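You operate a simulated robot arm through the tools that you are given. There is no shell and no other tool. Be economical: measure what you need, move in short steps, check, and stop when the job is done.

You run a simulated two-armed robot. Do the job below in one go: nothing can be reset, and whatever is moved stays where it is left.

## Task
Swap the green tank's drain hose for the purple cap.
Fine: first shut the low green valve marked DRAIN, under the hose clamp; hose end on its post, clamp shut, wheel tight. Set down upright: green hose end.

It is judged by the outcome, as a careful person would: the job done as asked, and still so three seconds after it is handed in. It fails if anything else is knocked over, pushed out of place, dropped, spilled or broken. A push-on lid holds only when it is set on centred and level and pressed home; a screw cap is set on level and turned clockwise until tight.

## Robot
Two 7-joint arms with fingered hands on one trunk, on a base that drives. Base frame: it is fixed to the floor where the robot stands at the start and does not move with it; the origin is under the middle of the robot, x ahead of it, y to its left, z up. Readings come in m, degrees, newtons and seconds.
The left shoulder is at the start at [0.07, 0.162, 1.146], the right one opposite. With the tool pointing down near the work surface each hand reaches from about 0.1 to 0.78 m from the robot's upright axis, wherever it stands, measured 20 degrees to its own side. Places, roughly: green drain port [0.6, 0, 0.6]; green drain port clamp [0.6, 0, 0.6]; green drain port face [0.6, 0, 0.6]; green drain port wheel [0.7, 0, 0.7]; green drain valve [0.6, 0, 0.5]; green feed valve [0.8, 0, 1.2]; green rinse valve [0.9, 0.3, 1.7]; green sample tap [0.6, 0.5, 1.1]; green stir button [0.5, 0.5, 1.3]; top of the green hose post [0.7, -0.2, 0.6]. Payload 4 kg a hand.
The TCP of each hand is the grasp point between the finger pads, 0.026 m short of the fingertips. In the tool frame z runs along the fingers and y along their closing line. The gripper opens to 0.132 m. The gripper's body begins 0.073 m behind the TCP. The gripper is a hand of 4 fingers: y runs from the thumb to the fingers, the wrist lies at [0, 0, -0.224] in the tool frame, and closing takes about 1.5 s.
Orientation is that of the tool frame in the base frame, as [roll, pitch, yaw] about the fixed x, y, z axes, in that order (R = Rz(yaw) Ry(pitch) Rx(roll)). With the fingers straight down and closing along the base's y, the tool's x points along the base's -x, its y along +y and its z along -z.

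## Interface
- The arms move only by the tool servo_tool. It takes "left_rows", "right_rows" or both (then of equal length, played together; a hand with none holds still); each is a list of rows, each an object of numbers (a shift or turn left out is 0, a gripper value left out holds the last): "jaw": the closure, from 0 (fully open) to 1 (shut); "x", "y", "z": the shift along the tool's x, y, z in units of 30 mm (1.0 is 30 mm); "ax", "ay", "az": the turn, a rotation vector about the tool's x, y, z in units of 4 degrees (1.0 is 4 degrees). In form: [{"jaw": .., "x": .., "y": .., "z": .., "ax": .., "ay": .., "az": ..}, ...]. A call has 1 to 8 rows; each row shifts and turns the commanded pose from where the row before left it, along the tool's axes as they then stand. A call with a number of a shift or a turn outside -1 to 1 is refused whole. Each row takes 0.2 s and may step no farther than 0.05 m and 8.6 degrees from the row before; otherwise, or with a gripper value out of range, the whole call is refused. A pose out of reach is approached as far as the arm can. The call stops where the force on the tool passes 40 N (or 10 N more than at its start, if that is more) or the arm is blocked; 0.2 s more then pass. The fingers move at their own pace (about 0.045 m/s each) and stop on an object; they squeeze with about 24 N. The grip force told is the motor's: it shows also when the fingers shut on nothing. Time passes only in rows, and 0.2 s behind the last, so rows that do not move let the fingers close. The reply holds the time, the measured pose of the TCP, the force on the tool along the base axes, the opening and the grip force, in the units named above and with some noise, with the torque about the TCP (base axes, N m) and any sound that the robot's microphone picked up.
- Cameras (640 x 400 px; columns grow to the right, rows downward): "scene" is now at [0.1296, 0.0099, 1.3553]; the picture's right is [0.12, -0.99, 0.00], its down [-0.74, -0.09, -0.67] and it looks along [0.67, 0.08, -0.74] (base axes); focal length 242 px, centre (320, 200). "left" rides on the left gripper at [-0.073, 0.006, -0.094] in its tool frame; the picture's right is [-0.08, -1.00, 0.00], its down [0.78, -0.06, -0.62] and it looks along [0.62, -0.05, 0.79] (tool axes); focal length 230 px, centre (320, 200). "right" rides on the right gripper at [0.073, 0.006, -0.094] in its tool frame; the picture's right is [-0.08, 1.00, 0.00], its down [-0.79, -0.06, -0.62] and it looks along [-0.61, -0.05, 0.79] (tool axes); focal length 230 px, centre (320, 200). There is no depth. A picture from a camera that has moved, and an enlarged one, comes with that camera's place and axes in the base frame and with its lens.
- camera(camera): a new picture of that camera. No time passes.
- lift_body(by): slides the trunk up (or, below 0, down) by that many m; the arms and the scene camera ride with it, the base frame stays. It gives what a move gives, with no picture.
- base_move(legs): drives the robot by 1 to 6 legs, each [ahead, left, turn to the left] in m, m and degrees, along the robot's own axes; the way and the turn of a leg run together, so that a leg with both is an arc; at most 1.5 m and 180 degrees a leg. The arms and the cameras ride along, it lands a little off, and it stops where it bumps. It gives what a move gives.
- grasp_type(shape, hand): the hand has 4 fingers and takes this shape, open, in about a second: jaw (thumb against the fingers, like two jaws); tri (thumb and two fingers); tip (a fingertip pinch); poke (one finger out to press); point (the index stretched); flat (the hand flat); cup (the hand cupped); fist (a fist). The gripper value then closes the fingers along that shape, each until it touches; the sizes above hold for jaw. It gives what a move gives, with no picture.
- pan_tilt(pan, tilt): turns the head with the scene camera to pan (to the left, within 86 degrees either way) and tilt (down, from -29 to 69), counted from straight ahead of the robot. It gives what a move gives.
- inspect(camera, box): a new picture of the part [left, top, right, bottom] of that camera's present view, enlarged. No time passes.
- close_job(): hands the job in; it is judged then, once.

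Work in short steps. Places have to be worked out from the pictures, the camera data and where the tool is seen: move nearer, look again, correct. Check each grasp and each placing, and mend what went wrong. You have 120 turns and 92 pictures in all, those below and enlarged ones among them. Open the grippers and draw the arms clear of the work before you hand the job in, unless the task says otherwise; then end with one line.

The tools are called after "Emit:" by a JSON object that holds its "api" and its "payload". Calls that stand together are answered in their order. servo_tool: Moves the arms, as the interface text tells. Its arguments: {"type":"object","properties":{"left_rows":{"type":"array","items":{"type":"object","properties":{"jaw":{"type":"number"},"x":{"type":"number"},"y":{"type":"number"},"z":{"type":"number"},"ax":{"type":"number"},"ay":{"type":"number"},"az":{"type":"number"}}}},"right_rows":{"type":"array","items":{"type":"object","properties":{"jaw":{"type":"number"},"x":{"type":"number"},"y":{"type":"number"},"z":{"type":"number"},"ax":{"type":"number"},"ay":{"type":"number"},"az":{"type":"number"}}}}},"required":[]} The other tools are called the same way: lift_body (by) slides the trunk up or down; grasp_type (shape, hand) gives the hand a shape; base_move (legs) drives the base; pan_tilt (pan, tilt) turns the head that bears the scene camera; camera (camera) takes a picture; inspect (camera, box) takes an enlarged picture of a part of a camera's view; close_job () hands the job in.

At the start:

```text
t: 0.0
left_eef_pos: [0.4229, 0.237, 1.094]
left_ee_rot: [180.0, -0.1, 179.9]
left_contact_force: [0.8, -0.4, 0.2]
left_torque: [-0.03, 0.01, -0.06]
left_width: 0.1319
left_finger_force: 0.1
left_shape: jaw
right_eef_pos: [0.6107, -0.1309, 1.108]
right_ee_rot: [-179.9, 0.0, -180.0]
right_contact_force: [-0.5, -1.1, -0.4]
right_torque: [0.01, -0.01, -0.01]
right_width: 0.1318
right_finger_force: 0.0
right_shape: jaw
trunk travel left (down, up): [-0.625, 0.315]
robot x, y, heading: [-0.002, -0.0002, -0.3]
head pan, tilt: [7.0, 47.9]
```

scene: 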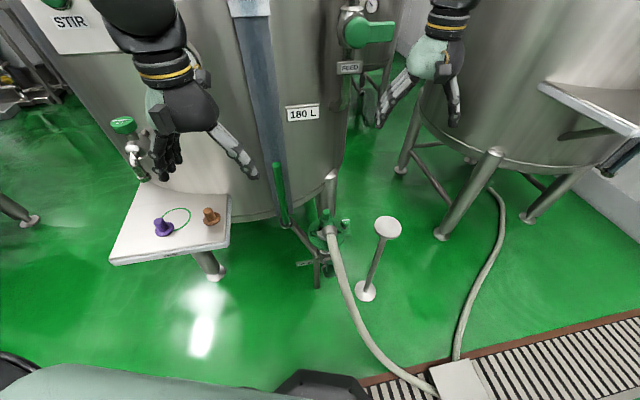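
right: 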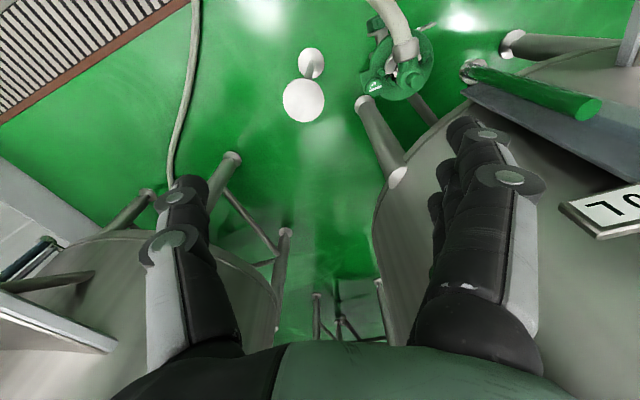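
left: 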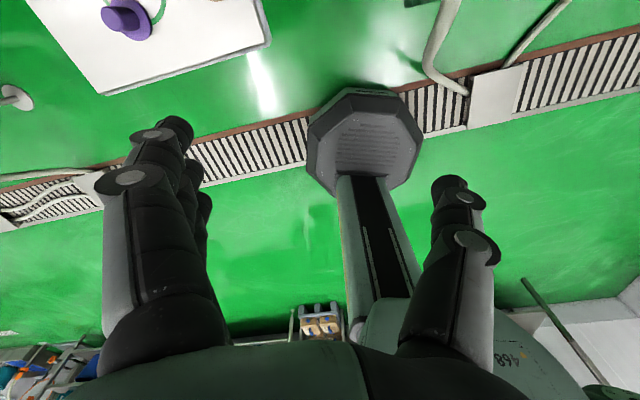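

I start by enlarging the drain port area and the shelf with caps.

Emit:
{"api": "inspect", "payload": {"camera": "scene", "box": [260, 160, 420, 310]}}

Emit:
{"api": "inspect", "payload": {"camera": "scene", "box": [100, 170, 260, 270]}}

Emit:
{"api": "inspect", "payload": {"camera": "right", "box": [270, 0, 470, 130]}}

```text
2.67 times, centred on (340, 235) of scene
camera zoom: at [0.1296, 0.0099, 1.3553], right [0.12, -0.99, 0.0], down [-0.74, -0.09, -0.67], along [0.67, 0.08, -0.74], focal length 646 px, centre (267, 107)
```

zoom: 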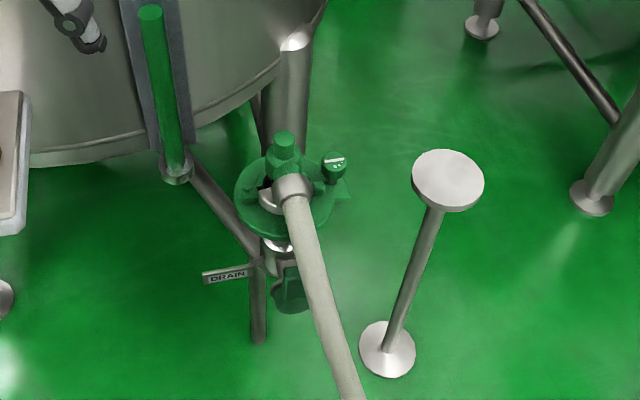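

```text
4.00 times, centred on (180, 220) of scene
camera zoom: at [0.1296, 0.0099, 1.3553], right [0.12, -0.99, 0.0], down [-0.74, -0.09, -0.67], along [0.67, 0.08, -0.74], focal length 969 px, centre (880, 120)
```

zoom: 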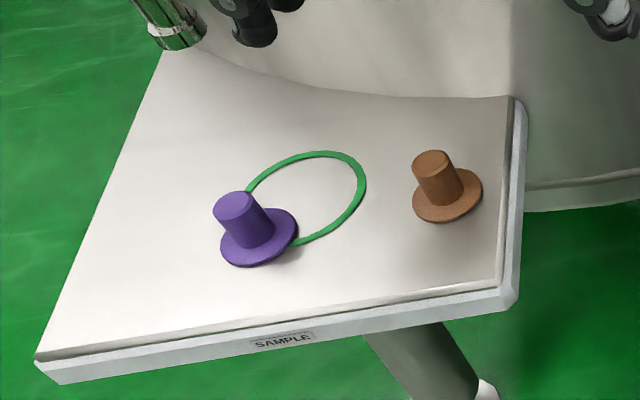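

```text
3.08 times, centred on (370, 65) of right
camera zoom: at [0.5376, -0.1251, 1.2021], right [0.08, 1.0, 0.0], down [0.79, -0.06, 0.62], along [0.61, -0.05, -0.79], focal length 708 px, centre (166, 615)
```

zoom: 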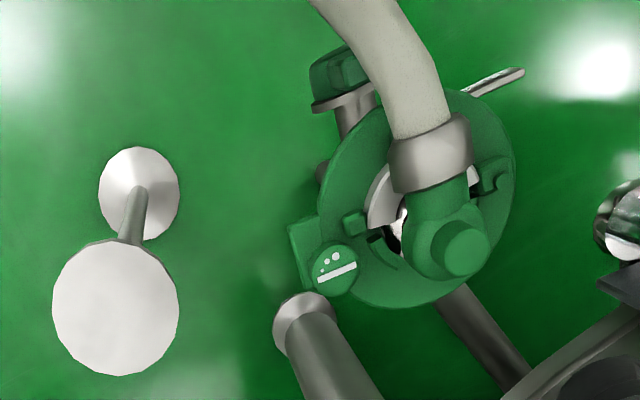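

The port stands upright: the hose elbow is held by a horizontal clamp with a swing bolt and wheel, with the DRAIN valve below it. I draw both hands back a bit before lowering the trunk for a closer view.

Emit:
{"api": "servo_tool", "payload": {"left_rows": [{"y": -1}, {"y": -1}, {"y": -1}, {"x": 1}], "right_rows": [{"x": 1, "y": -1}, {"x": 1, "y": -1}, {"x": 1, "y": -1}, {"x": 1}]}}

Emit:
{"api": "lift_body", "payload": {"by": -0.3}}

Emit:
{"api": "camera", "payload": {"camera": "scene"}}

```text
t: 1.0
left_eef_pos: [0.3907, 0.1464, 1.0929]
left_ee_rot: [180.0, 0.0, -180.0]
left_contact_force: [-0.7, 0.5, -0.2]
left_torque: [-0.01, 0.0, 0.0]
left_width: 0.1316
left_finger_force: 0.0
left_shape: jaw
right_eef_pos: [0.4865, -0.2184, 1.1094]
right_ee_rot: [-179.8, 0.3, 180.0]
right_contact_force: [-1.0, 0.3, 0.0]
right_torque: [0.0, 0.0, 0.0]
right_width: 0.1317
right_finger_force: 0.0
right_shape: jaw
trunk travel left (down, up): [-0.625, 0.315]
robot x, y, heading: [0.0, 0.0002, -0.1]
head pan, tilt: [7.0, 47.9]
```

```text
t: 4.0
left_eef_pos: [0.3936, 0.1472, 0.7937]
left_ee_rot: [-180.0, 0.0, -180.0]
left_contact_force: [-0.2, 0.1, -0.5]
left_torque: [0.0, 0.02, 0.03]
left_width: 0.1317
left_finger_force: 0.0
left_shape: jaw
right_eef_pos: [0.4894, -0.2201, 0.8092]
right_ee_rot: [180.0, 0.0, -179.9]
right_contact_force: [-0.1, -0.5, -0.5]
right_torque: [-0.02, -0.02, 0.01]
right_width: 0.132
right_finger_force: 0.2
right_shape: jaw
trunk travel left (down, up): [-0.325, 0.615]
robot x, y, heading: [-0.0028, -0.0023, -0.2]
head pan, tilt: [7.0, 47.9]
```

```text
85 pictures are left
camera scene: at [0.1294, 0.0099, 1.0553], right [0.12, -0.99, 0.0], down [-0.74, -0.09, -0.67], along [0.67, 0.08, -0.74], focal length 242 px, centre (320, 200)
```

scene: 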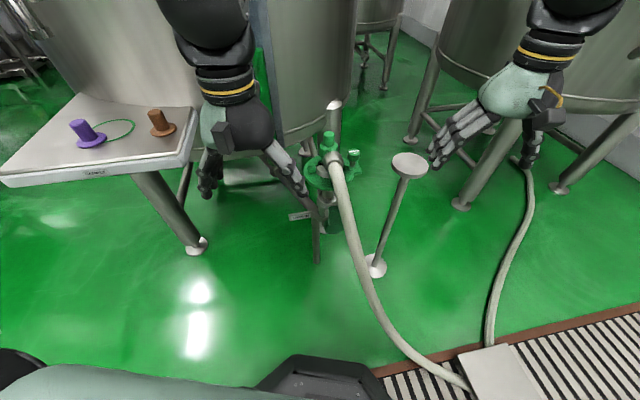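

The left hand blocks the view of the valve; I draw it back and up, then look closer at the valve and clamp.

Emit:
{"api": "servo_tool", "payload": {"left_rows": [{"x": 1, "z": -1}, {"x": 1, "z": -1}, {"x": 1, "z": -1}, {"x": 1, "z": -1}, {"x": 1, "y": 1}]}}

Emit:
{"api": "inspect", "payload": {"camera": "scene", "box": [260, 110, 420, 210]}}

Emit:
{"api": "inspect", "payload": {"camera": "right", "box": [300, 0, 600, 190]}}

```text
t: 5.2
left_eef_pos: [0.2386, 0.1672, 0.8955]
left_ee_rot: [-179.8, 0.0, -180.0]
left_contact_force: [0.1, 0.8, -0.6]
left_torque: [-0.01, 0.0, 0.01]
left_width: 0.132
left_finger_force: 0.1
left_shape: jaw
left hand out of reach, approached as far as the arm can: row 5
right_eef_pos: [0.4886, -0.2186, 0.8084]
right_ee_rot: [-179.9, 0.0, -180.0]
right_contact_force: [0.7, 0.3, 0.6]
right_torque: [-0.01, -0.01, 0.0]
right_width: 0.1316
right_finger_force: 0.1
right_shape: jaw
trunk travel left (down, up): [-0.325, 0.615]
robot x, y, heading: [-0.0004, -0.0044, 0.4]
head pan, tilt: [7.0, 47.9]
```

```text
4.00 times, centred on (340, 160) of scene
camera zoom: at [0.1294, 0.0114, 1.0553], right [0.12, -0.99, 0.0], down [-0.74, -0.09, -0.67], along [0.67, 0.08, -0.74], focal length 969 px, centre (240, 360)
```

zoom: 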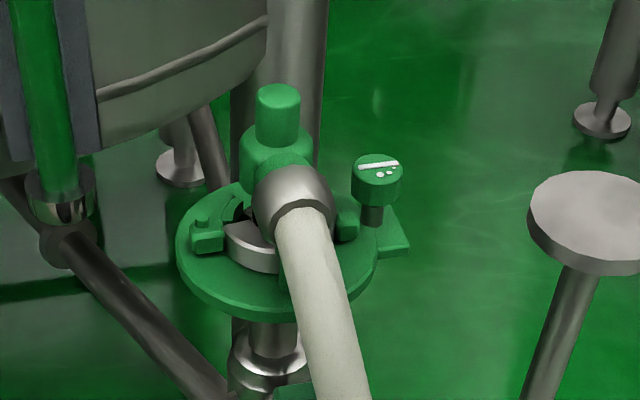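

```text
2.11 times, centred on (450, 95) of right
camera zoom: at [0.4165, -0.2134, 0.903], right [0.08, 1.0, 0.0], down [0.79, -0.06, 0.62], along [0.61, -0.05, -0.79], focal length 484 px, centre (46, 421)
```

zoom: 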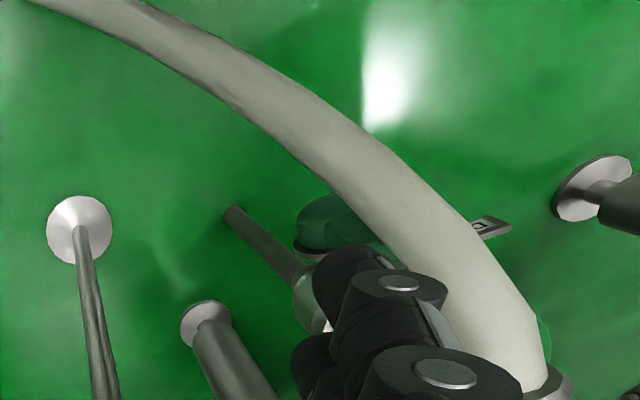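

Zooming further from the current head position shows how the clamp works; I look at the clamp and the valve in turn.

Emit:
{"api": "inspect", "payload": {"camera": "scene", "box": [296, 125, 368, 190]}}

Emit:
{"api": "inspect", "payload": {"camera": "scene", "box": [280, 180, 370, 240]}}

```text
6.15 times, centred on (332, 158) of scene
camera zoom: at [0.1294, 0.0114, 1.0553], right [0.12, -0.99, 0.0], down [-0.74, -0.09, -0.67], along [0.67, 0.08, -0.74], focal length 1490 px, centre (246, 462)
```

zoom: 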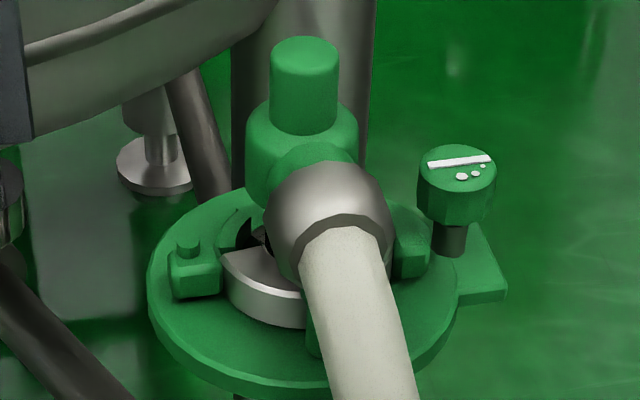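

```text
6.67 times, centred on (325, 210) of scene
camera zoom: at [0.1294, 0.0114, 1.0553], right [0.12, -0.99, 0.0], down [-0.74, -0.09, -0.67], along [0.67, 0.08, -0.74], focal length 1614 px, centre (287, 133)
```

zoom: 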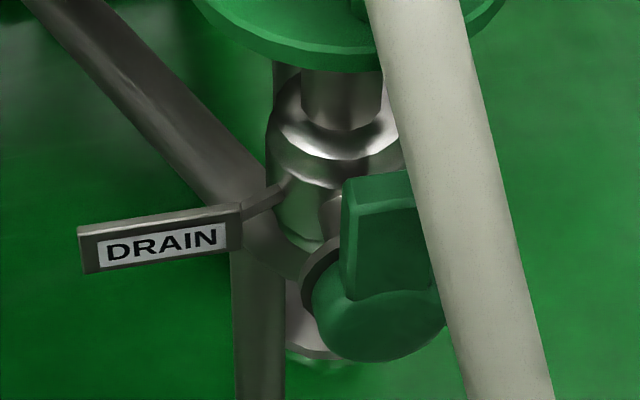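

The valve lever stands upright (along the pipe, so open) on a hub facing the robot. I raise both hands, then lower the trunk to view it more square on.

Emit:
{"api": "servo_tool", "payload": {"left_rows": [{"z": -1}, {"z": -1}, {"z": -1}, {"z": -1}, {"z": -1}, {"z": -1}, {"z": -1}, {"z": -1}], "right_rows": [{"z": -1, "y": -0.5}, {"z": -1, "y": -0.5}, {"z": -1, "y": -0.5}, {"z": -1, "y": -0.5}, {"z": -1, "y": -0.5}, {"z": -1, "y": -0.5}, {"z": -1}, {"z": -1}]}}

Emit:
{"api": "lift_body", "payload": {"by": -0.3}}

Emit:
{"api": "pan_tilt", "payload": {"pan": 3, "tilt": 20}}

Emit:
{"api": "camera", "payload": {"camera": "scene"}}

```text
t: 7.0
left_eef_pos: [0.2365, 0.071, 0.9507]
left_ee_rot: [-179.9, 0.0, -179.9]
left_contact_force: [-0.7, 0.0, 0.0]
left_torque: [-0.01, -0.01, 0.0]
left_width: 0.1318
left_finger_force: 0.1
left_shape: jaw
left hand out of reach, approached as far as the arm can: row 1, 2, 3, 4, 5, 6, 7, 8
right_eef_pos: [0.4653, -0.242, 0.9336]
right_ee_rot: [179.9, 0.2, -179.9]
right_contact_force: [0.8, -0.6, -0.2]
right_torque: [-0.01, 0.03, -0.02]
right_width: 0.1318
right_finger_force: 0.1
right_shape: jaw
right hand out of reach, approached as far as the arm can: row 4, 5, 6, 7, 8
trunk travel left (down, up): [-0.325, 0.615]
robot x, y, heading: [0.0, 0.0002, -0.0]
head pan, tilt: [7.0, 47.9]
```

```text
t: 10.0
left_eef_pos: [0.2368, 0.0718, 0.6509]
left_ee_rot: [-179.8, 0.0, 179.9]
left_contact_force: [0.2, 0.1, 0.1]
left_torque: [0.02, 0.0, 0.02]
left_width: 0.1318
left_finger_force: 0.0
left_shape: jaw
right_eef_pos: [0.4656, -0.2422, 0.6338]
right_ee_rot: [180.0, 0.2, -180.0]
right_contact_force: [0.6, -0.5, -0.9]
right_torque: [0.0, -0.03, 0.02]
right_width: 0.1317
right_finger_force: 0.0
right_shape: jaw
trunk travel left (down, up): [-0.025, 0.915]
robot x, y, heading: [-0.0012, 0.0006, 0.1]
head pan, tilt: [7.0, 47.9]
```

```text
t: 10.9
left_eef_pos: [0.2369, 0.0728, 0.6515]
left_ee_rot: [-179.8, 0.0, -180.0]
left_contact_force: [-0.5, 0.2, -0.4]
left_torque: [0.0, 0.0, 0.01]
left_width: 0.1317
left_finger_force: 0.0
left_shape: jaw
right_eef_pos: [0.4645, -0.2419, 0.6338]
right_ee_rot: [-180.0, 0.1, -179.9]
right_contact_force: [0.7, 0.2, 0.3]
right_torque: [0.0, 0.0, 0.01]
right_width: 0.1318
right_finger_force: 0.0
right_shape: jaw
trunk travel left (down, up): [-0.025, 0.915]
robot x, y, heading: [0.0006, 0.0011, -0.1]
head pan, tilt: [3.0, 20.0]
```

```text
80 pictures are left
camera scene: at [0.1441, 0.0051, 0.7979], right [0.05, -1.0, 0.0], down [-0.34, -0.02, -0.94], along [0.94, 0.05, -0.34], focal length 242 px, centre (320, 200)
```

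scene: 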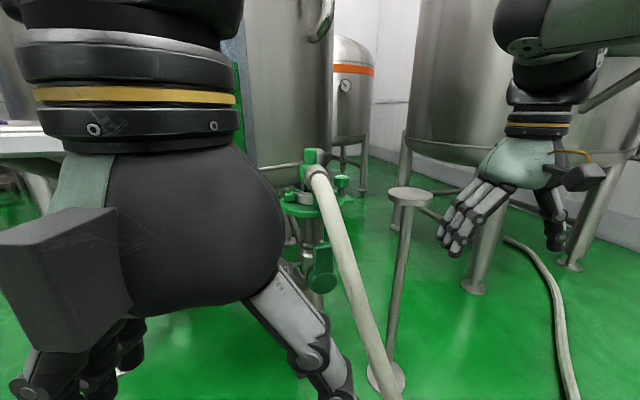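

Emit:
{"api": "inspect", "payload": {"camera": "scene", "box": [270, 140, 370, 210]}}

Emit:
{"api": "inspect", "payload": {"camera": "scene", "box": [270, 210, 380, 300]}}

```text
5.71 times, centred on (320, 175) of scene
camera zoom: at [0.1441, 0.0051, 0.7979], right [0.05, -1.0, 0.0], down [-0.34, -0.02, -0.94], along [0.94, 0.05, -0.34], focal length 1384 px, centre (320, 343)
```

zoom: 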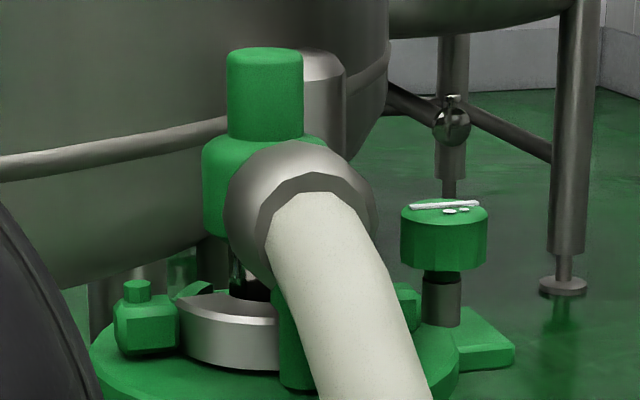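

```text
4.44 times, centred on (325, 255) of scene
camera zoom: at [0.1441, 0.0051, 0.7979], right [0.05, -1.0, 0.0], down [-0.34, -0.02, -0.94], along [0.94, 0.05, -0.34], focal length 1076 px, centre (298, -44)
```

zoom: 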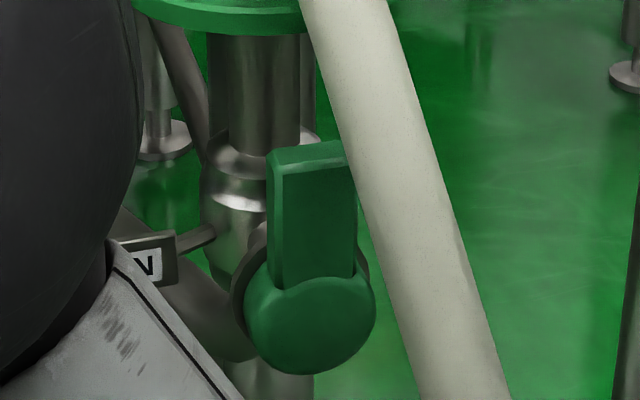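

The lever hub is about (0.557, 0.021, 0.467) with its top near z 0.55, and the hose runs in front on the right. I'll push the lever over from the left with one finger of the left hand; first I back off a little, and set the poke shape.

Emit:
{"api": "base_move", "payload": {"legs": [[-0.15, 0, 0]]}}

Emit:
{"api": "grasp_type", "payload": {"hand": "left", "shape": "poke"}}

Emit:
{"api": "servo_tool", "payload": {"left_rows": [{"x": -1, "y": 0.6}, {"x": -1, "y": 0.6}, {"x": -1, "y": 0.6}, {"x": -1, "y": 0.6}, {"x": -1, "y": 0.6}, {"x": -1, "y": 0.6}, {"x": -1, "y": 0.6}, {"x": -1}]}}

Emit:
{"api": "servo_tool", "payload": {"left_rows": [{"ax": 0.434, "ay": -1, "az": 0.588}, {"ax": 0.434, "ay": -1, "az": 0.588}, {"ax": 0.434, "ay": -1, "az": 0.588}, {"ax": 0.434, "ay": -1, "az": 0.588}, {"ax": 0.434, "ay": -1, "az": 0.588}, {"ax": 0.434, "ay": -1, "az": 0.588}, {"ax": 0.434, "ay": -1, "az": 0.588}, {"ax": 0.434, "ay": -1, "az": 0.588}]}}

Emit:
{"api": "servo_tool", "payload": {"left_rows": [{"ax": 0.434, "ay": -1, "az": 0.588}, {"ax": 0.434, "ay": -1, "az": 0.588}, {"ax": 0.434, "ay": -1, "az": 0.588}, {"ax": 0.434, "ay": -1, "az": 0.588}, {"ax": 0.434, "ay": -1, "az": 0.588}, {"ax": 0.434, "ay": -1, "az": 0.588}, {"ax": 0.434, "ay": -1, "az": 0.588}, {"ax": 0.434, "ay": -1, "az": 0.588}]}}

Emit:
{"api": "camera", "payload": {"camera": "scene"}}

Emit:
{"api": "camera", "payload": {"camera": "left"}}

```text
t: 12.3
left_eef_pos: [0.083, 0.0718, 0.651]
left_ee_rot: [-179.8, 0.0, -179.8]
left_contact_force: [0.2, 0.8, -0.1]
left_torque: [-0.02, 0.02, 0.02]
left_width: 0.1318
left_finger_force: 0.1
left_shape: jaw
right_eef_pos: [0.3132, -0.2408, 0.6337]
right_ee_rot: [180.0, 0.1, -179.8]
right_contact_force: [0.4, 1.3, 0.5]
right_torque: [0.01, 0.02, 0.01]
right_width: 0.1319
right_finger_force: 0.1
right_shape: jaw
trunk travel left (down, up): [-0.025, 0.915]
robot x, y, heading: [-0.1513, 0.0016, 0.1]
head pan, tilt: [3.0, 20.0]
```

```text
t: 13.2
left_eef_pos: [0.0834, 0.0722, 0.6509]
left_ee_rot: [-179.9, 0.0, -179.9]
left_contact_force: [0.9, 0.6, 1.2]
left_torque: [-0.03, -0.03, 0.0]
left_width: 0.0
left_finger_force: 0.1
left_shape: poke
right_eef_pos: [0.3132, -0.2401, 0.6331]
right_ee_rot: [-180.0, 0.3, -179.8]
right_contact_force: [0.3, 0.9, 0.1]
right_torque: [-0.01, -0.02, -0.02]
right_width: 0.132
right_finger_force: 0.0
right_shape: jaw
trunk travel left (down, up): [-0.025, 0.915]
robot x, y, heading: [-0.1524, -0.0002, 0.2]
head pan, tilt: [3.0, 20.0]
```

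```text
t: 15.0
left_eef_pos: [0.3235, 0.1924, 0.6353]
left_ee_rot: [-180.0, 0.0, -179.9]
left_contact_force: [0.7, -0.4, 0.3]
left_torque: [-0.02, 0.03, 0.03]
left_width: 0.0001
left_finger_force: 0.1
left_shape: poke
left hand out of reach, approached as far as the arm can: row 1, 2, 3
right_eef_pos: [0.3125, -0.2395, 0.6325]
right_ee_rot: [-180.0, 0.2, -179.9]
right_contact_force: [0.3, 0.2, 1.3]
right_torque: [0.01, -0.01, 0.0]
right_width: 0.132
right_finger_force: 0.1
right_shape: jaw
trunk travel left (down, up): [-0.025, 0.915]
robot x, y, heading: [-0.1527, -0.0025, 0.1]
head pan, tilt: [3.0, 20.0]
```

```text
t: 16.8
left_eef_pos: [0.3241, 0.191, 0.6347]
left_ee_rot: [-170.4, 33.6, 163.7]
left_contact_force: [-0.3, -0.4, -0.1]
left_torque: [0.02, -0.05, -0.01]
left_width: 0.0001
left_finger_force: 0.1
left_shape: poke
right_eef_pos: [0.3131, -0.2395, 0.6325]
right_ee_rot: [-180.0, 0.1, -179.8]
right_contact_force: [0.0, 0.3, 0.1]
right_torque: [0.04, -0.04, 0.02]
right_width: 0.132
right_finger_force: 0.0
right_shape: jaw
trunk travel left (down, up): [-0.025, 0.915]
robot x, y, heading: [-0.1535, 0.0015, 0.4]
head pan, tilt: [3.0, 20.0]
```

```text
t: 18.6
left_eef_pos: [0.3257, 0.1921, 0.6359]
left_ee_rot: [-174.8, 68.3, 140.8]
left_contact_force: [0.5, -0.7, -0.1]
left_torque: [-0.02, 0.01, -0.02]
left_width: 0.0
left_finger_force: 0.1
left_shape: poke
right_eef_pos: [0.3126, -0.24, 0.6326]
right_ee_rot: [179.9, 0.2, -179.7]
right_contact_force: [0.0, 0.1, 0.1]
right_torque: [-0.01, -0.01, 0.01]
right_width: 0.1322
right_finger_force: 0.1
right_shape: jaw
trunk travel left (down, up): [-0.025, 0.915]
robot x, y, heading: [-0.1503, -0.0027, 0.3]
head pan, tilt: [3.0, 20.0]
```

```text
77 pictures are left
camera scene: at [-0.0085, 0.0053, 0.798], right [0.06, -1.0, 0.0], down [-0.34, -0.02, -0.94], along [0.94, 0.05, -0.34], focal length 242 px, centre (320, 200)
```

scene: 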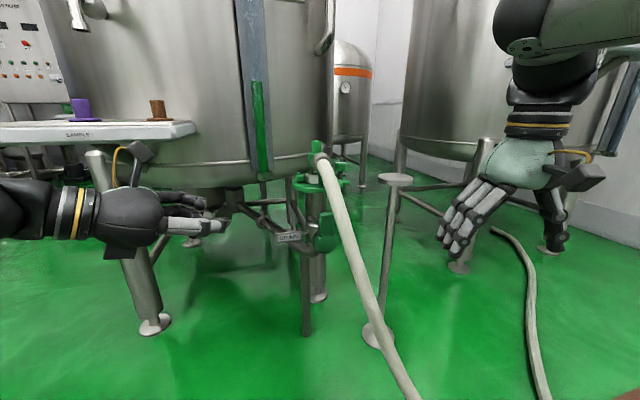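

```text
76 pictures are left
camera left: at [0.2866, 0.2401, 0.7385], right [-0.67, -0.73, 0.11], down [-0.67, 0.54, -0.5], along [0.31, -0.41, -0.86], focal length 230 px, centre (320, 200)
```

left: 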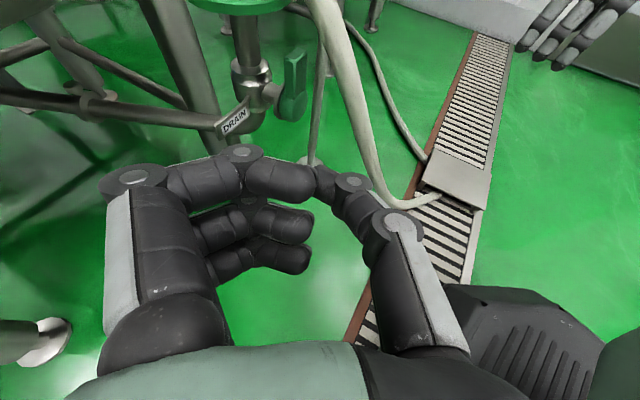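

The left hand points at the valve and the valve estimate fits this view. I move in so the pinched fingertips come just left of the lever's top.

Emit:
{"api": "servo_tool", "payload": {"left_rows": [{"z": 1, "y": 0.34, "x": -0.02}, {"z": 1, "y": 0.34, "x": -0.02}, {"z": 1, "y": 0.34, "x": -0.02}, {"z": 1, "y": 0.34, "x": -0.02}, {"z": 1, "y": 0.34, "x": -0.02}, {"z": 1, "y": 0.34, "x": -0.02}, {"z": 1, "y": 0.34, "x": -0.02}]}}

Emit:
{"api": "camera", "payload": {"camera": "left"}}

Emit:
{"api": "inspect", "payload": {"camera": "scene", "box": [210, 130, 370, 270]}}

```text
t: 20.2
left_eef_pos: [0.5156, 0.1033, 0.5595]
left_ee_rot: [-174.6, 68.3, 140.9]
left_contact_force: [-0.6, 0.2, 0.5]
left_torque: [0.0, 0.02, 0.02]
left_width: 0.0001
left_finger_force: 0.1
left_shape: poke
right_eef_pos: [0.3135, -0.2395, 0.6325]
right_ee_rot: [-180.0, 0.2, -179.8]
right_contact_force: [0.1, -0.8, 0.3]
right_torque: [0.01, 0.03, 0.02]
right_width: 0.1319
right_finger_force: 0.1
right_shape: jaw
trunk travel left (down, up): [-0.025, 0.915]
robot x, y, heading: [-0.1522, -0.0004, 0.4]
head pan, tilt: [3.0, 20.0]
```

```text
75 pictures are left
camera left: at [0.4777, 0.1517, 0.6623], right [-0.67, -0.73, 0.11], down [-0.67, 0.54, -0.5], along [0.31, -0.41, -0.86], focal length 230 px, centre (320, 200)
```

left: 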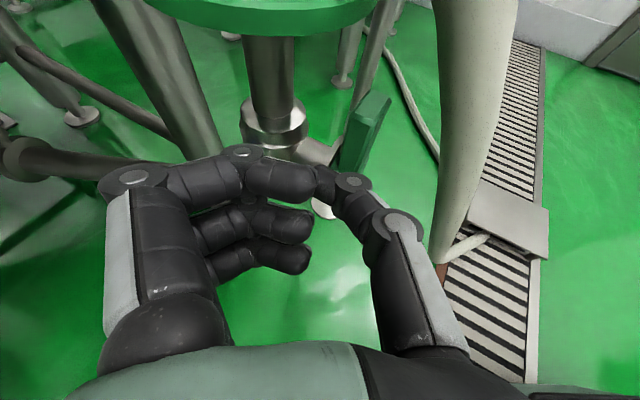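

```text
2.86 times, centred on (290, 200) of scene
camera zoom: at [-0.0085, 0.0053, 0.798], right [0.06, -1.0, 0.0], down [-0.34, -0.02, -0.94], along [0.94, 0.05, -0.34], focal length 692 px, centre (406, 200)
```

zoom: 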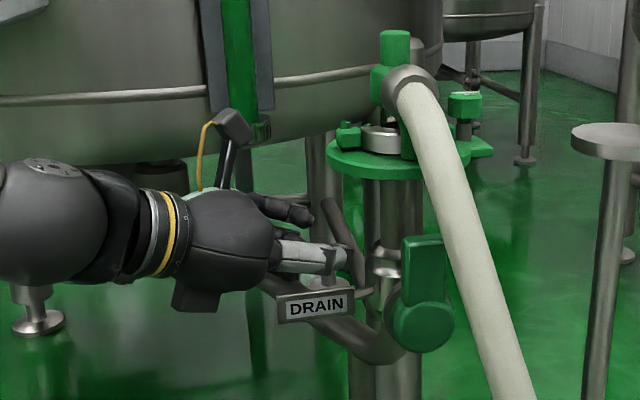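

The tips are about 4 cm left of the lever at the right height. I close in and start pushing the lever clockwise (to the right), then check.

Emit:
{"api": "servo_tool", "payload": {"left_rows": [{"z": 0.72, "x": -0.1, "y": -0.03}, {"z": 0.72, "x": -0.1, "y": -0.03}, {"z": 0.46, "x": -0.12, "y": -0.49}, {"z": 0.46, "x": -0.12, "y": -0.49}]}}

Emit:
{"api": "camera", "payload": {"camera": "left"}}

Emit:
{"api": "inspect", "payload": {"camera": "scene", "box": [210, 130, 370, 270]}}

```text
t: 21.2
left_eef_pos: [0.5422, 0.0319, 0.547]
left_ee_rot: [-174.7, 68.3, 140.9]
left_contact_force: [-1.1, 0.4, -0.1]
left_torque: [-0.03, 0.01, 0.01]
left_width: 0.0
left_finger_force: 0.1
left_shape: poke
right_eef_pos: [0.3126, -0.2397, 0.633]
right_ee_rot: [-180.0, 0.2, -179.9]
right_contact_force: [0.5, -0.8, 0.9]
right_torque: [0.01, 0.02, 0.02]
right_width: 0.132
right_finger_force: 0.1
right_shape: jaw
trunk travel left (down, up): [-0.025, 0.915]
robot x, y, heading: [-0.1563, 0.0004, 0.2]
head pan, tilt: [3.0, 20.0]
```

```text
73 pictures are left
camera left: at [0.5044, 0.0806, 0.6498], right [-0.67, -0.73, 0.11], down [-0.67, 0.54, -0.5], along [0.31, -0.41, -0.86], focal length 230 px, centre (320, 200)
```

left: 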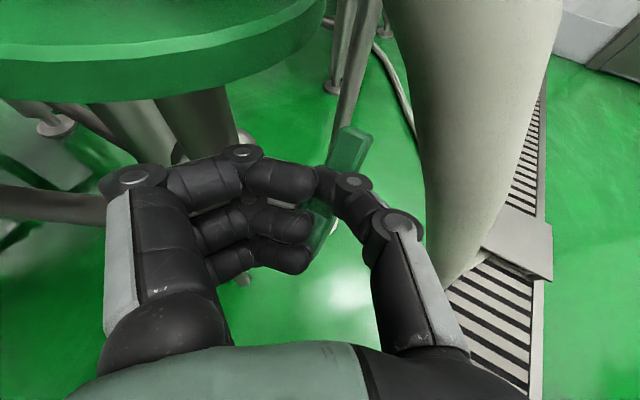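

```text
2.86 times, centred on (290, 200) of scene
camera zoom: at [-0.0084, 0.0051, 0.798], right [0.05, -1.0, 0.0], down [-0.34, -0.02, -0.94], along [0.94, 0.05, -0.34], focal length 692 px, centre (406, 200)
```

zoom: 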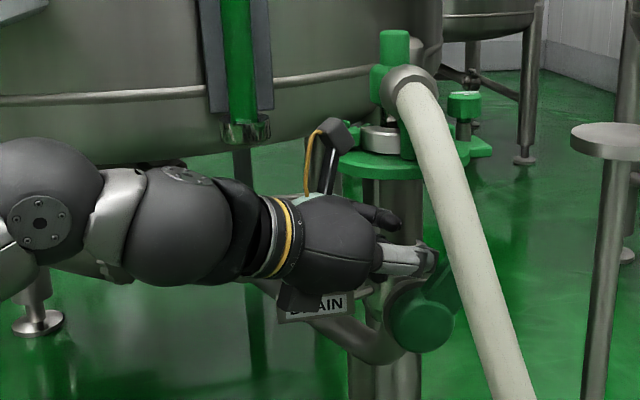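

The lever turns clockwise with the push, about 30° so far. I continue along the arc, right and down.

Emit:
{"api": "servo_tool", "payload": {"left_rows": [{"z": 0.39, "x": 0.17, "y": -0.3}, {"z": 0.39, "x": 0.17, "y": -0.3}, {"z": 0.28, "x": 0.31, "y": -0.14}, {"z": 0.28, "x": 0.31, "y": -0.14}]}}

Emit:
{"api": "inspect", "payload": {"camera": "scene", "box": [250, 150, 370, 255]}}

Emit:
{"api": "camera", "payload": {"camera": "left"}}

```text
t: 22.3
left_eef_pos: [0.5431, -0.0009, 0.5241]
left_ee_rot: [-175.2, 70.1, 141.2]
left_contact_force: [-4.2, 7.4, 14.3]
left_torque: [0.66, 0.01, 0.2]
left_width: 0.0
left_finger_force: 0.1
left_shape: poke
right_eef_pos: [0.3127, -0.2383, 0.6334]
right_ee_rot: [-180.0, 0.2, -179.7]
right_contact_force: [-0.5, 1.0, 0.1]
right_torque: [0.02, 0.03, 0.0]
right_width: 0.132
right_finger_force: 0.0
right_shape: jaw
trunk travel left (down, up): [-0.025, 0.915]
robot x, y, heading: [-0.1521, -0.0006, 0.3]
head pan, tilt: [3.0, 20.0]
stopped in row 4 (left hand): the force on the tool passed its limit at 42 N (the readings are from after the stop); the commanded pose is now the measured one
```

```text
3.81 times, centred on (310, 202) of scene
camera zoom: at [-0.0098, 0.0064, 0.7981], right [0.06, -1.0, 0.0], down [-0.34, -0.02, -0.94], along [0.94, 0.05, -0.34], focal length 923 px, centre (358, 190)
```

zoom: 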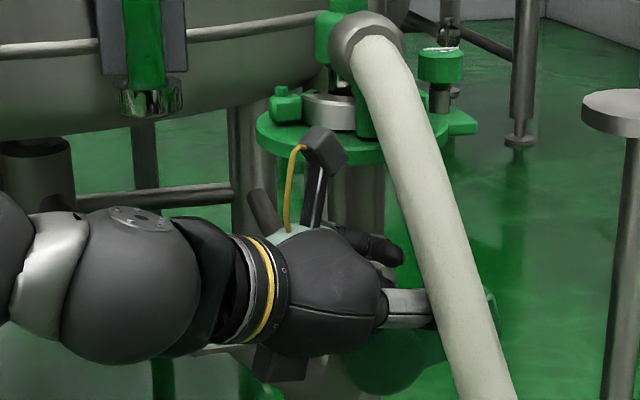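

```text
70 pictures are left
camera left: at [0.5026, 0.0498, 0.625], right [-0.66, -0.74, 0.1], down [-0.67, 0.53, -0.53], along [0.34, -0.42, -0.84], focal length 230 px, centre (320, 200)
```

left: 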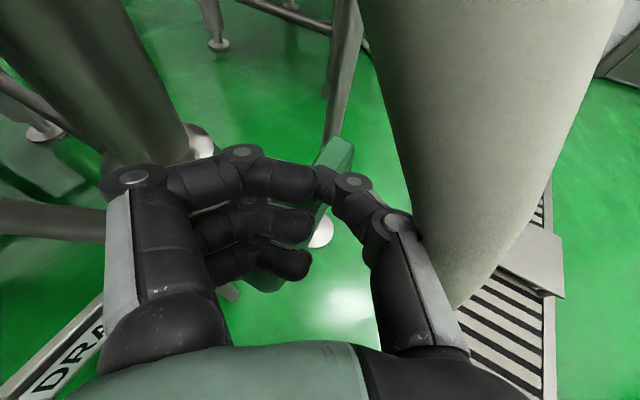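

The lever is about 60° over and the curled fingers now rest on the hub. I back off and switch to the stretched-index shape so that a longer finger can finish the push.

Emit:
{"api": "servo_tool", "payload": {"left_rows": [{"z": -0.5, "x": -0.8}, {"z": -1, "y": 0.3}, {"z": -1, "y": 0.3}, {"z": -1, "y": 0.3}]}}

Emit:
{"api": "grasp_type", "payload": {"hand": "left", "shape": "point"}}

Emit:
{"api": "camera", "payload": {"camera": "left"}}

Emit:
{"api": "inspect", "payload": {"camera": "scene", "box": [210, 130, 370, 270]}}

```text
t: 23.3
left_eef_pos: [0.4994, 0.0791, 0.5774]
left_ee_rot: [-175.0, 69.5, 141.1]
left_contact_force: [-0.1, 0.3, 0.0]
left_torque: [0.03, -0.01, 0.03]
left_width: 0.0
left_finger_force: 0.1
left_shape: poke
right_eef_pos: [0.3142, -0.2397, 0.6331]
right_ee_rot: [179.9, 0.1, -179.7]
right_contact_force: [0.3, -0.6, -0.6]
right_torque: [0.01, 0.0, -0.01]
right_width: 0.1321
right_finger_force: 0.0
right_shape: jaw
trunk travel left (down, up): [-0.025, 0.915]
robot x, y, heading: [-0.1544, -0.001, 0.4]
head pan, tilt: [3.0, 20.0]
```

```text
t: 24.2
left_eef_pos: [0.4985, 0.0797, 0.5769]
left_ee_rot: [-174.9, 69.5, 141.1]
left_contact_force: [-0.5, -0.5, -0.6]
left_torque: [-0.05, -0.01, -0.03]
left_width: 0.1263
left_finger_force: 0.0
left_shape: point
right_eef_pos: [0.3128, -0.2399, 0.6341]
right_ee_rot: [179.9, 0.2, -179.7]
right_contact_force: [-0.2, -0.3, -0.4]
right_torque: [0.01, -0.01, 0.01]
right_width: 0.1319
right_finger_force: 0.1
right_shape: jaw
trunk travel left (down, up): [-0.025, 0.915]
robot x, y, heading: [-0.1491, -0.003, -0.1]
head pan, tilt: [3.0, 20.0]
```

```text
69 pictures are left
camera left: at [0.4584, 0.1295, 0.6782], right [-0.67, -0.74, 0.1], down [-0.67, 0.53, -0.52], along [0.33, -0.41, -0.85], focal length 230 px, centre (320, 200)
```

left: 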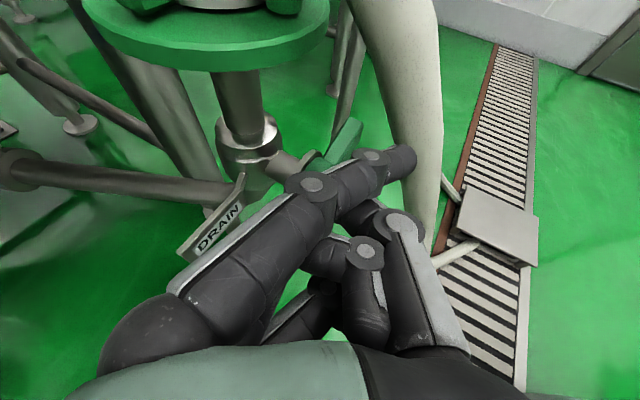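

```text
2.86 times, centred on (290, 200) of scene
camera zoom: at [-0.0085, 0.0057, 0.798], right [0.06, -1.0, 0.0], down [-0.34, -0.02, -0.94], along [0.94, 0.05, -0.34], focal length 692 px, centre (406, 200)
```

zoom: 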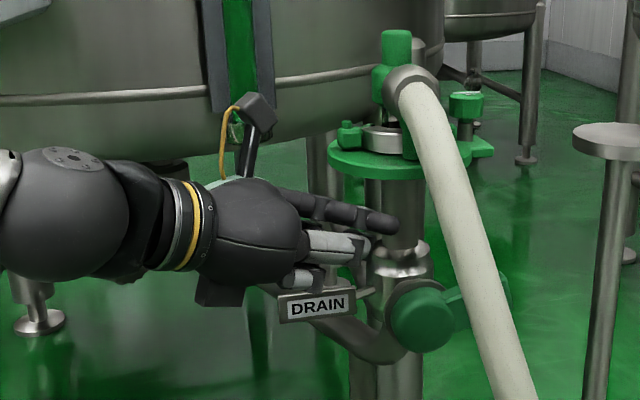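

Only about 15–20° remain. I back away, return to the poke shape, and roll and pitch the hand so the tips lead and the curled fingers clear the hub.

Emit:
{"api": "servo_tool", "payload": {"left_rows": [{"z": -1}, {"z": -1}, {"ay": 1}, {"ay": 1}, {"ay": 1}]}}

Emit:
{"api": "grasp_type", "payload": {"hand": "left", "shape": "poke"}}

Emit:
{"api": "servo_tool", "payload": {"left_rows": [{"az": 1}, {"az": 1}, {"az": 1}, {"az": 1}, {"az": 1}, {"az": 1}, {"az": 1}, {"az": 1}]}}

Emit:
{"api": "camera", "payload": {"camera": "left"}}

Emit:
{"api": "inspect", "payload": {"camera": "scene", "box": [210, 130, 370, 270]}}

```text
t: 25.4
left_eef_pos: [0.4562, 0.1193, 0.5982]
left_ee_rot: [-176.8, 57.5, 139.1]
left_contact_force: [0.6, 0.6, 0.1]
left_torque: [-0.04, 0.02, -0.01]
left_width: 0.1262
left_finger_force: 0.0
left_shape: point
right_eef_pos: [0.3129, -0.2383, 0.6334]
right_ee_rot: [180.0, 0.2, -179.9]
right_contact_force: [0.0, 0.8, 0.6]
right_torque: [-0.01, -0.01, 0.02]
right_width: 0.1316
right_finger_force: 0.1
right_shape: jaw
trunk travel left (down, up): [-0.025, 0.915]
robot x, y, heading: [-0.1517, -0.0027, 0.3]
head pan, tilt: [3.0, 20.0]
```

```text
t: 26.3
left_eef_pos: [0.4575, 0.1193, 0.5976]
left_ee_rot: [-176.7, 57.6, 139.1]
left_contact_force: [0.0, -0.1, 0.3]
left_torque: [-0.01, -0.04, -0.01]
left_width: 0.0
left_finger_force: 0.1
left_shape: poke
right_eef_pos: [0.3146, -0.2393, 0.6324]
right_ee_rot: [180.0, 0.2, -179.7]
right_contact_force: [-0.9, -0.5, 0.3]
right_torque: [-0.04, -0.04, -0.02]
right_width: 0.132
right_finger_force: 0.0
right_shape: jaw
trunk travel left (down, up): [-0.025, 0.915]
robot x, y, heading: [-0.1558, 0.0017, 0.5]
head pan, tilt: [3.0, 20.0]
```

```text
t: 28.1
left_eef_pos: [0.4574, 0.1199, 0.5987]
left_ee_rot: [141.8, 47.1, 88.1]
left_contact_force: [0.0, -0.1, 0.7]
left_torque: [-0.01, -0.01, -0.04]
left_width: 0.0001
left_finger_force: 0.0
left_shape: poke
right_eef_pos: [0.3145, -0.2391, 0.6331]
right_ee_rot: [-180.0, 0.1, -179.8]
right_contact_force: [0.1, -0.3, -0.7]
right_torque: [0.01, 0.0, 0.0]
right_width: 0.1319
right_finger_force: 0.0
right_shape: jaw
trunk travel left (down, up): [-0.025, 0.915]
robot x, y, heading: [-0.1517, -0.0007, 0.4]
head pan, tilt: [3.0, 20.0]
```

```text
67 pictures are left
camera left: at [0.403, 0.1293, 0.7042], right [-0.8, -0.48, -0.36], down [-0.4, 0.88, -0.27], along [0.45, -0.07, -0.89], focal length 230 px, centre (320, 200)
```

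left: 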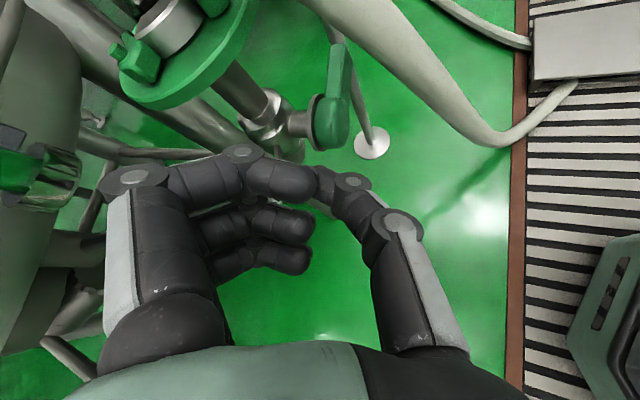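

```text
2.86 times, centred on (290, 200) of scene
camera zoom: at [-0.0086, 0.0058, 0.798], right [0.06, -1.0, 0.0], down [-0.34, -0.02, -0.94], along [0.94, 0.05, -0.34], focal length 692 px, centre (406, 200)
```

zoom: 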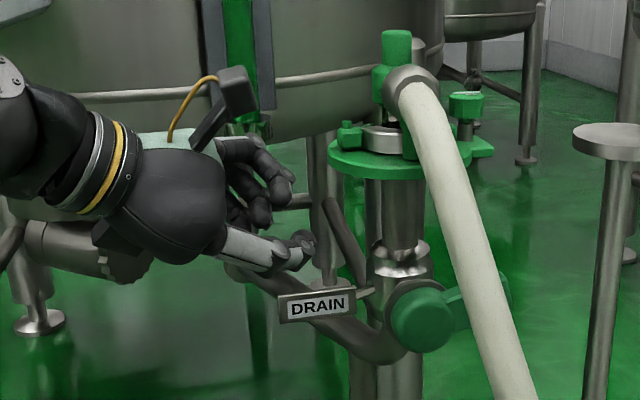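

The lever needs only a small further push. I pitch the hand down 12° more, then come in low (below the hose), over the hub, and press on the top of the lever just right of the hub.

Emit:
{"api": "servo_tool", "payload": {"left_rows": [{"ax": 0.503, "ay": 0.863}, {"ax": 0.503, "ay": 0.863}, {"ax": 0.503, "ay": 0.863}, {"x": -0.11, "y": 0.15, "z": 0.93}, {"x": -0.11, "y": 0.15, "z": 0.93}, {"x": -0.11, "y": 0.15, "z": 0.93}, {"x": -0.11, "y": 0.15, "z": 0.93}]}}

Emit:
{"api": "servo_tool", "payload": {"left_rows": [{"x": -0.62, "y": -0.15, "z": 0.58}, {"x": -0.62, "y": -0.15, "z": 0.58}, {"x": -0.62, "y": -0.15, "z": 0.58}]}}

Emit:
{"api": "camera", "payload": {"camera": "left"}}

Emit:
{"api": "inspect", "payload": {"camera": "scene", "box": [250, 150, 370, 255]}}

```text
t: 29.7
left_eef_pos: [0.5304, 0.0604, 0.5339]
left_ee_rot: [153.0, 38.3, 95.8]
left_contact_force: [-0.6, 0.0, 0.2]
left_torque: [-0.01, 0.0, -0.03]
left_width: 0.0
left_finger_force: 0.1
left_shape: poke
right_eef_pos: [0.3132, -0.2398, 0.6325]
right_ee_rot: [-180.0, 0.2, -179.7]
right_contact_force: [-0.9, -0.2, -0.3]
right_torque: [0.02, -0.04, -0.03]
right_width: 0.1321
right_finger_force: 0.0
right_shape: jaw
trunk travel left (down, up): [-0.025, 0.915]
robot x, y, heading: [-0.1539, 0.0033, 0.2]
head pan, tilt: [3.0, 20.0]
```

```text
t: 30.5
left_eef_pos: [0.5499, -0.0147, 0.5267]
left_ee_rot: [153.0, 38.2, 95.6]
left_contact_force: [0.1, -0.4, 1.0]
left_torque: [0.0, -0.03, -0.01]
left_width: 0.0
left_finger_force: 0.0
left_shape: poke
right_eef_pos: [0.3136, -0.2397, 0.6318]
right_ee_rot: [180.0, 0.3, -179.7]
right_contact_force: [0.0, -0.6, 0.1]
right_torque: [0.01, -0.03, 0.01]
right_width: 0.1318
right_finger_force: 0.0
right_shape: jaw
trunk travel left (down, up): [-0.025, 0.915]
robot x, y, heading: [-0.1526, 0.0006, 0.4]
head pan, tilt: [3.0, 20.0]
```

```text
65 pictures are left
camera left: at [0.512, -0.0223, 0.6406], right [-0.85, -0.43, -0.31], down [-0.43, 0.9, -0.08], along [0.31, 0.07, -0.95], focal length 230 px, centre (320, 200)
```

left: 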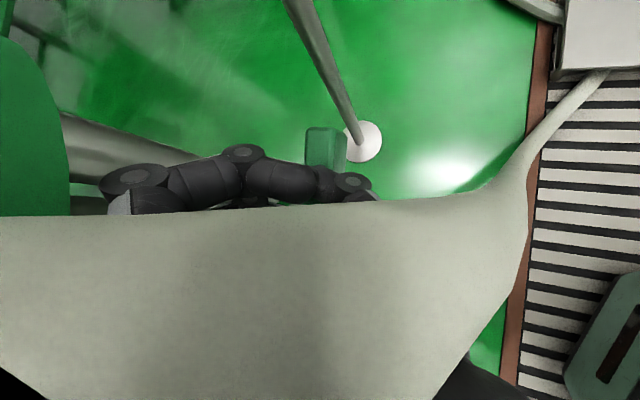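

```text
3.81 times, centred on (310, 202) of scene
camera zoom: at [-0.0086, 0.0057, 0.798], right [0.06, -1.0, 0.0], down [-0.34, -0.02, -0.94], along [0.94, 0.05, -0.34], focal length 923 px, centre (358, 190)
```

zoom: 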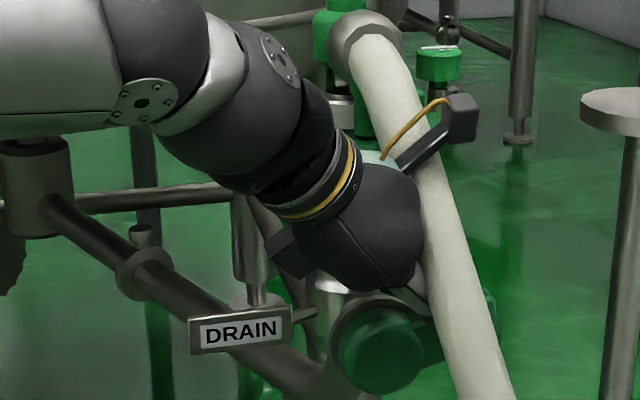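

No contact yet; the tips are over the lever. I press down in small steps.

Emit:
{"api": "servo_tool", "payload": {"left_rows": [{"x": 0.22, "y": -0.16, "z": 0.3}, {"x": 0.22, "y": -0.16, "z": 0.3}, {"x": 0.15, "y": -0.1, "z": 0.2}, {"x": 0.15, "y": -0.1, "z": 0.2}]}}

Emit:
{"api": "inspect", "payload": {"camera": "scene", "box": [250, 150, 370, 255]}}

```text
t: 31.3
left_eef_pos: [0.5518, -0.0223, 0.5132]
left_ee_rot: [151.2, 39.7, 94.4]
left_contact_force: [0.7, 0.3, 21.0]
left_torque: [-0.16, -0.23, -0.02]
left_width: 0.0
left_finger_force: 0.0
left_shape: poke
right_eef_pos: [0.3117, -0.2395, 0.6334]
right_ee_rot: [-180.0, 0.4, -179.7]
right_contact_force: [-0.5, -0.1, 0.0]
right_torque: [0.01, -0.05, 0.01]
right_width: 0.1318
right_finger_force: 0.0
right_shape: jaw
trunk travel left (down, up): [-0.025, 0.915]
robot x, y, heading: [-0.1523, -0.0008, 0.4]
head pan, tilt: [3.0, 20.0]
stopped in row 4 (left hand): the force on the tool passed its limit at 43 N (the readings are from after the stop); the commanded pose is now the measured one
```

```text
3.81 times, centred on (310, 202) of scene
camera zoom: at [-0.0104, 0.0061, 0.7983], right [0.06, -1.0, 0.0], down [-0.34, -0.02, -0.94], along [0.94, 0.05, -0.34], focal length 923 px, centre (358, 190)
```

zoom: 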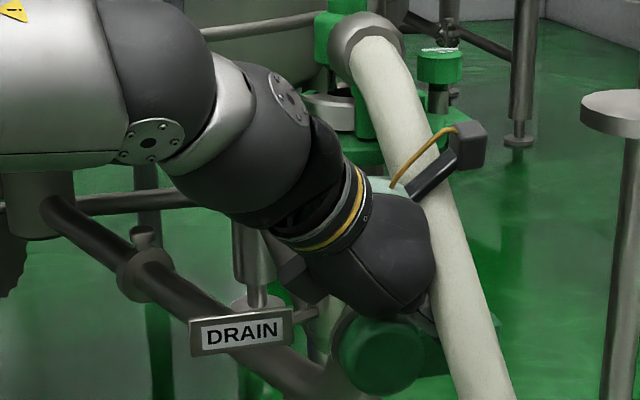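

The force rose sharply, so the lever is probably at its stop. I retreat the way I came and look.

Emit:
{"api": "servo_tool", "payload": {"left_rows": [{"x": -0.3, "y": 0.2, "z": -0.4}, {"x": 0.62, "y": 0.15, "z": -0.58}, {"x": 0.62, "y": 0.15, "z": -0.58}, {"x": 0.62, "y": 0.15, "z": -0.58}, {"z": -1}, {"z": -1}, {"z": -1}, {"z": -1}]}}

Emit:
{"api": "inspect", "payload": {"camera": "scene", "box": [270, 190, 370, 260]}}

Emit:
{"api": "camera", "payload": {"camera": "left"}}

```text
t: 33.1
left_eef_pos: [0.4693, 0.1168, 0.6098]
left_ee_rot: [152.1, 39.1, 94.9]
left_contact_force: [1.1, 0.1, -0.5]
left_torque: [0.02, 0.02, 0.02]
left_width: 0.0001
left_finger_force: 0.1
left_shape: poke
right_eef_pos: [0.3129, -0.2399, 0.6324]
right_ee_rot: [180.0, 0.2, -179.8]
right_contact_force: [-0.1, 0.5, 0.2]
right_torque: [-0.02, 0.04, -0.02]
right_width: 0.1318
right_finger_force: 0.1
right_shape: jaw
trunk travel left (down, up): [-0.025, 0.915]
robot x, y, heading: [-0.1536, -0.0007, 0.2]
head pan, tilt: [3.0, 20.0]
```

```text
5.71 times, centred on (320, 225) of scene
camera zoom: at [-0.0088, 0.0058, 0.798], right [0.06, -1.0, 0.0], down [-0.34, -0.02, -0.94], along [0.94, 0.05, -0.34], focal length 1384 px, centre (320, 57)
```

zoom: 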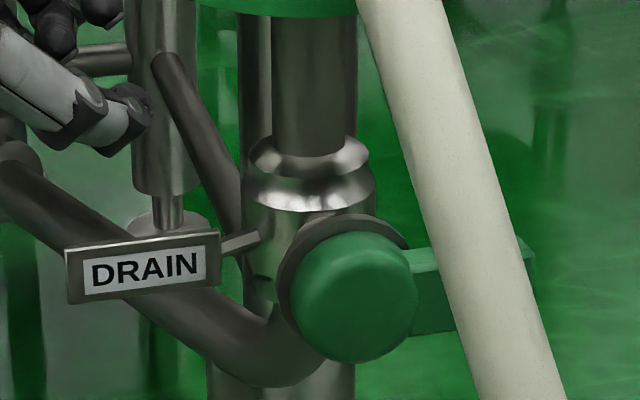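

```text
61 pictures are left
camera left: at [0.43, 0.1105, 0.7228], right [-0.85, -0.43, -0.31], down [-0.42, 0.9, -0.09], along [0.32, 0.05, -0.95], focal length 230 px, centre (320, 200)
```

left: 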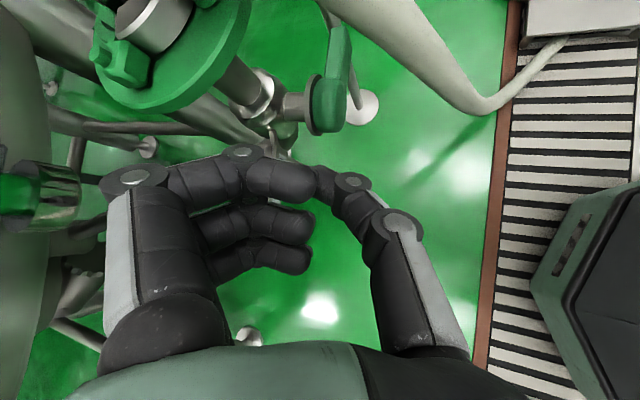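

The lever is near horizontal but looks a few degrees short. I compare with the closed FEED valve above and zoom in on the drain lever.

Emit:
{"api": "inspect", "payload": {"camera": "scene", "box": [315, 210, 365, 245]}}

Emit:
{"api": "pan_tilt", "payload": {"pan": 0, "tilt": -20}}

Emit:
{"api": "camera", "payload": {"camera": "scene"}}

```text
11.43 times, centred on (340, 228) of scene
camera zoom: at [-0.0088, 0.0058, 0.798], right [0.06, -1.0, 0.0], down [-0.34, -0.02, -0.94], along [0.94, 0.05, -0.34], focal length 2768 px, centre (91, -114)
```

zoom: 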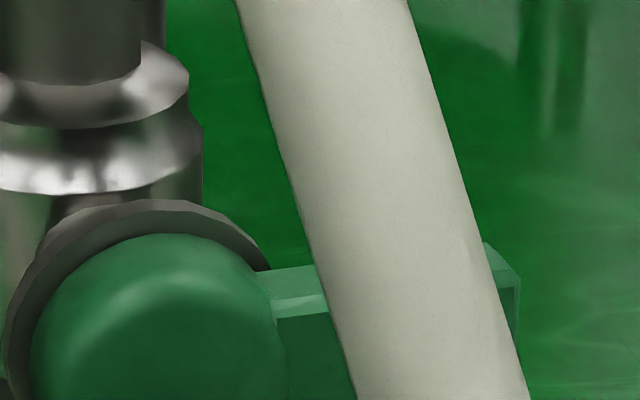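

```text
t: 34.2
left_eef_pos: [0.4686, 0.1163, 0.6112]
left_ee_rot: [152.1, 39.2, 94.8]
left_contact_force: [0.9, 0.1, 0.2]
left_torque: [0.02, 0.04, 0.0]
left_width: 0.0
left_finger_force: 0.0
left_shape: poke
right_eef_pos: [0.3131, -0.2402, 0.6324]
right_ee_rot: [-180.0, 0.2, -179.8]
right_contact_force: [-0.4, -0.3, -0.6]
right_torque: [-0.04, 0.02, 0.02]
right_width: 0.1317
right_finger_force: 0.2
right_shape: jaw
trunk travel left (down, up): [-0.025, 0.915]
robot x, y, heading: [-0.1504, -0.0011, 0.4]
head pan, tilt: [0.0, -20.0]
```

```text
59 pictures are left
camera scene: at [-0.0256, 0.0009, 0.8595], right [0.0, -1.0, 0.0], down [0.34, 0.0, -0.94], along [0.94, 0.0, 0.34], focal length 242 px, centre (320, 200)
```

scene: 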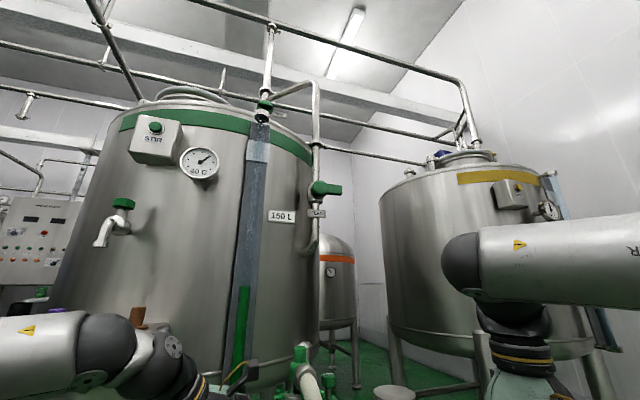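

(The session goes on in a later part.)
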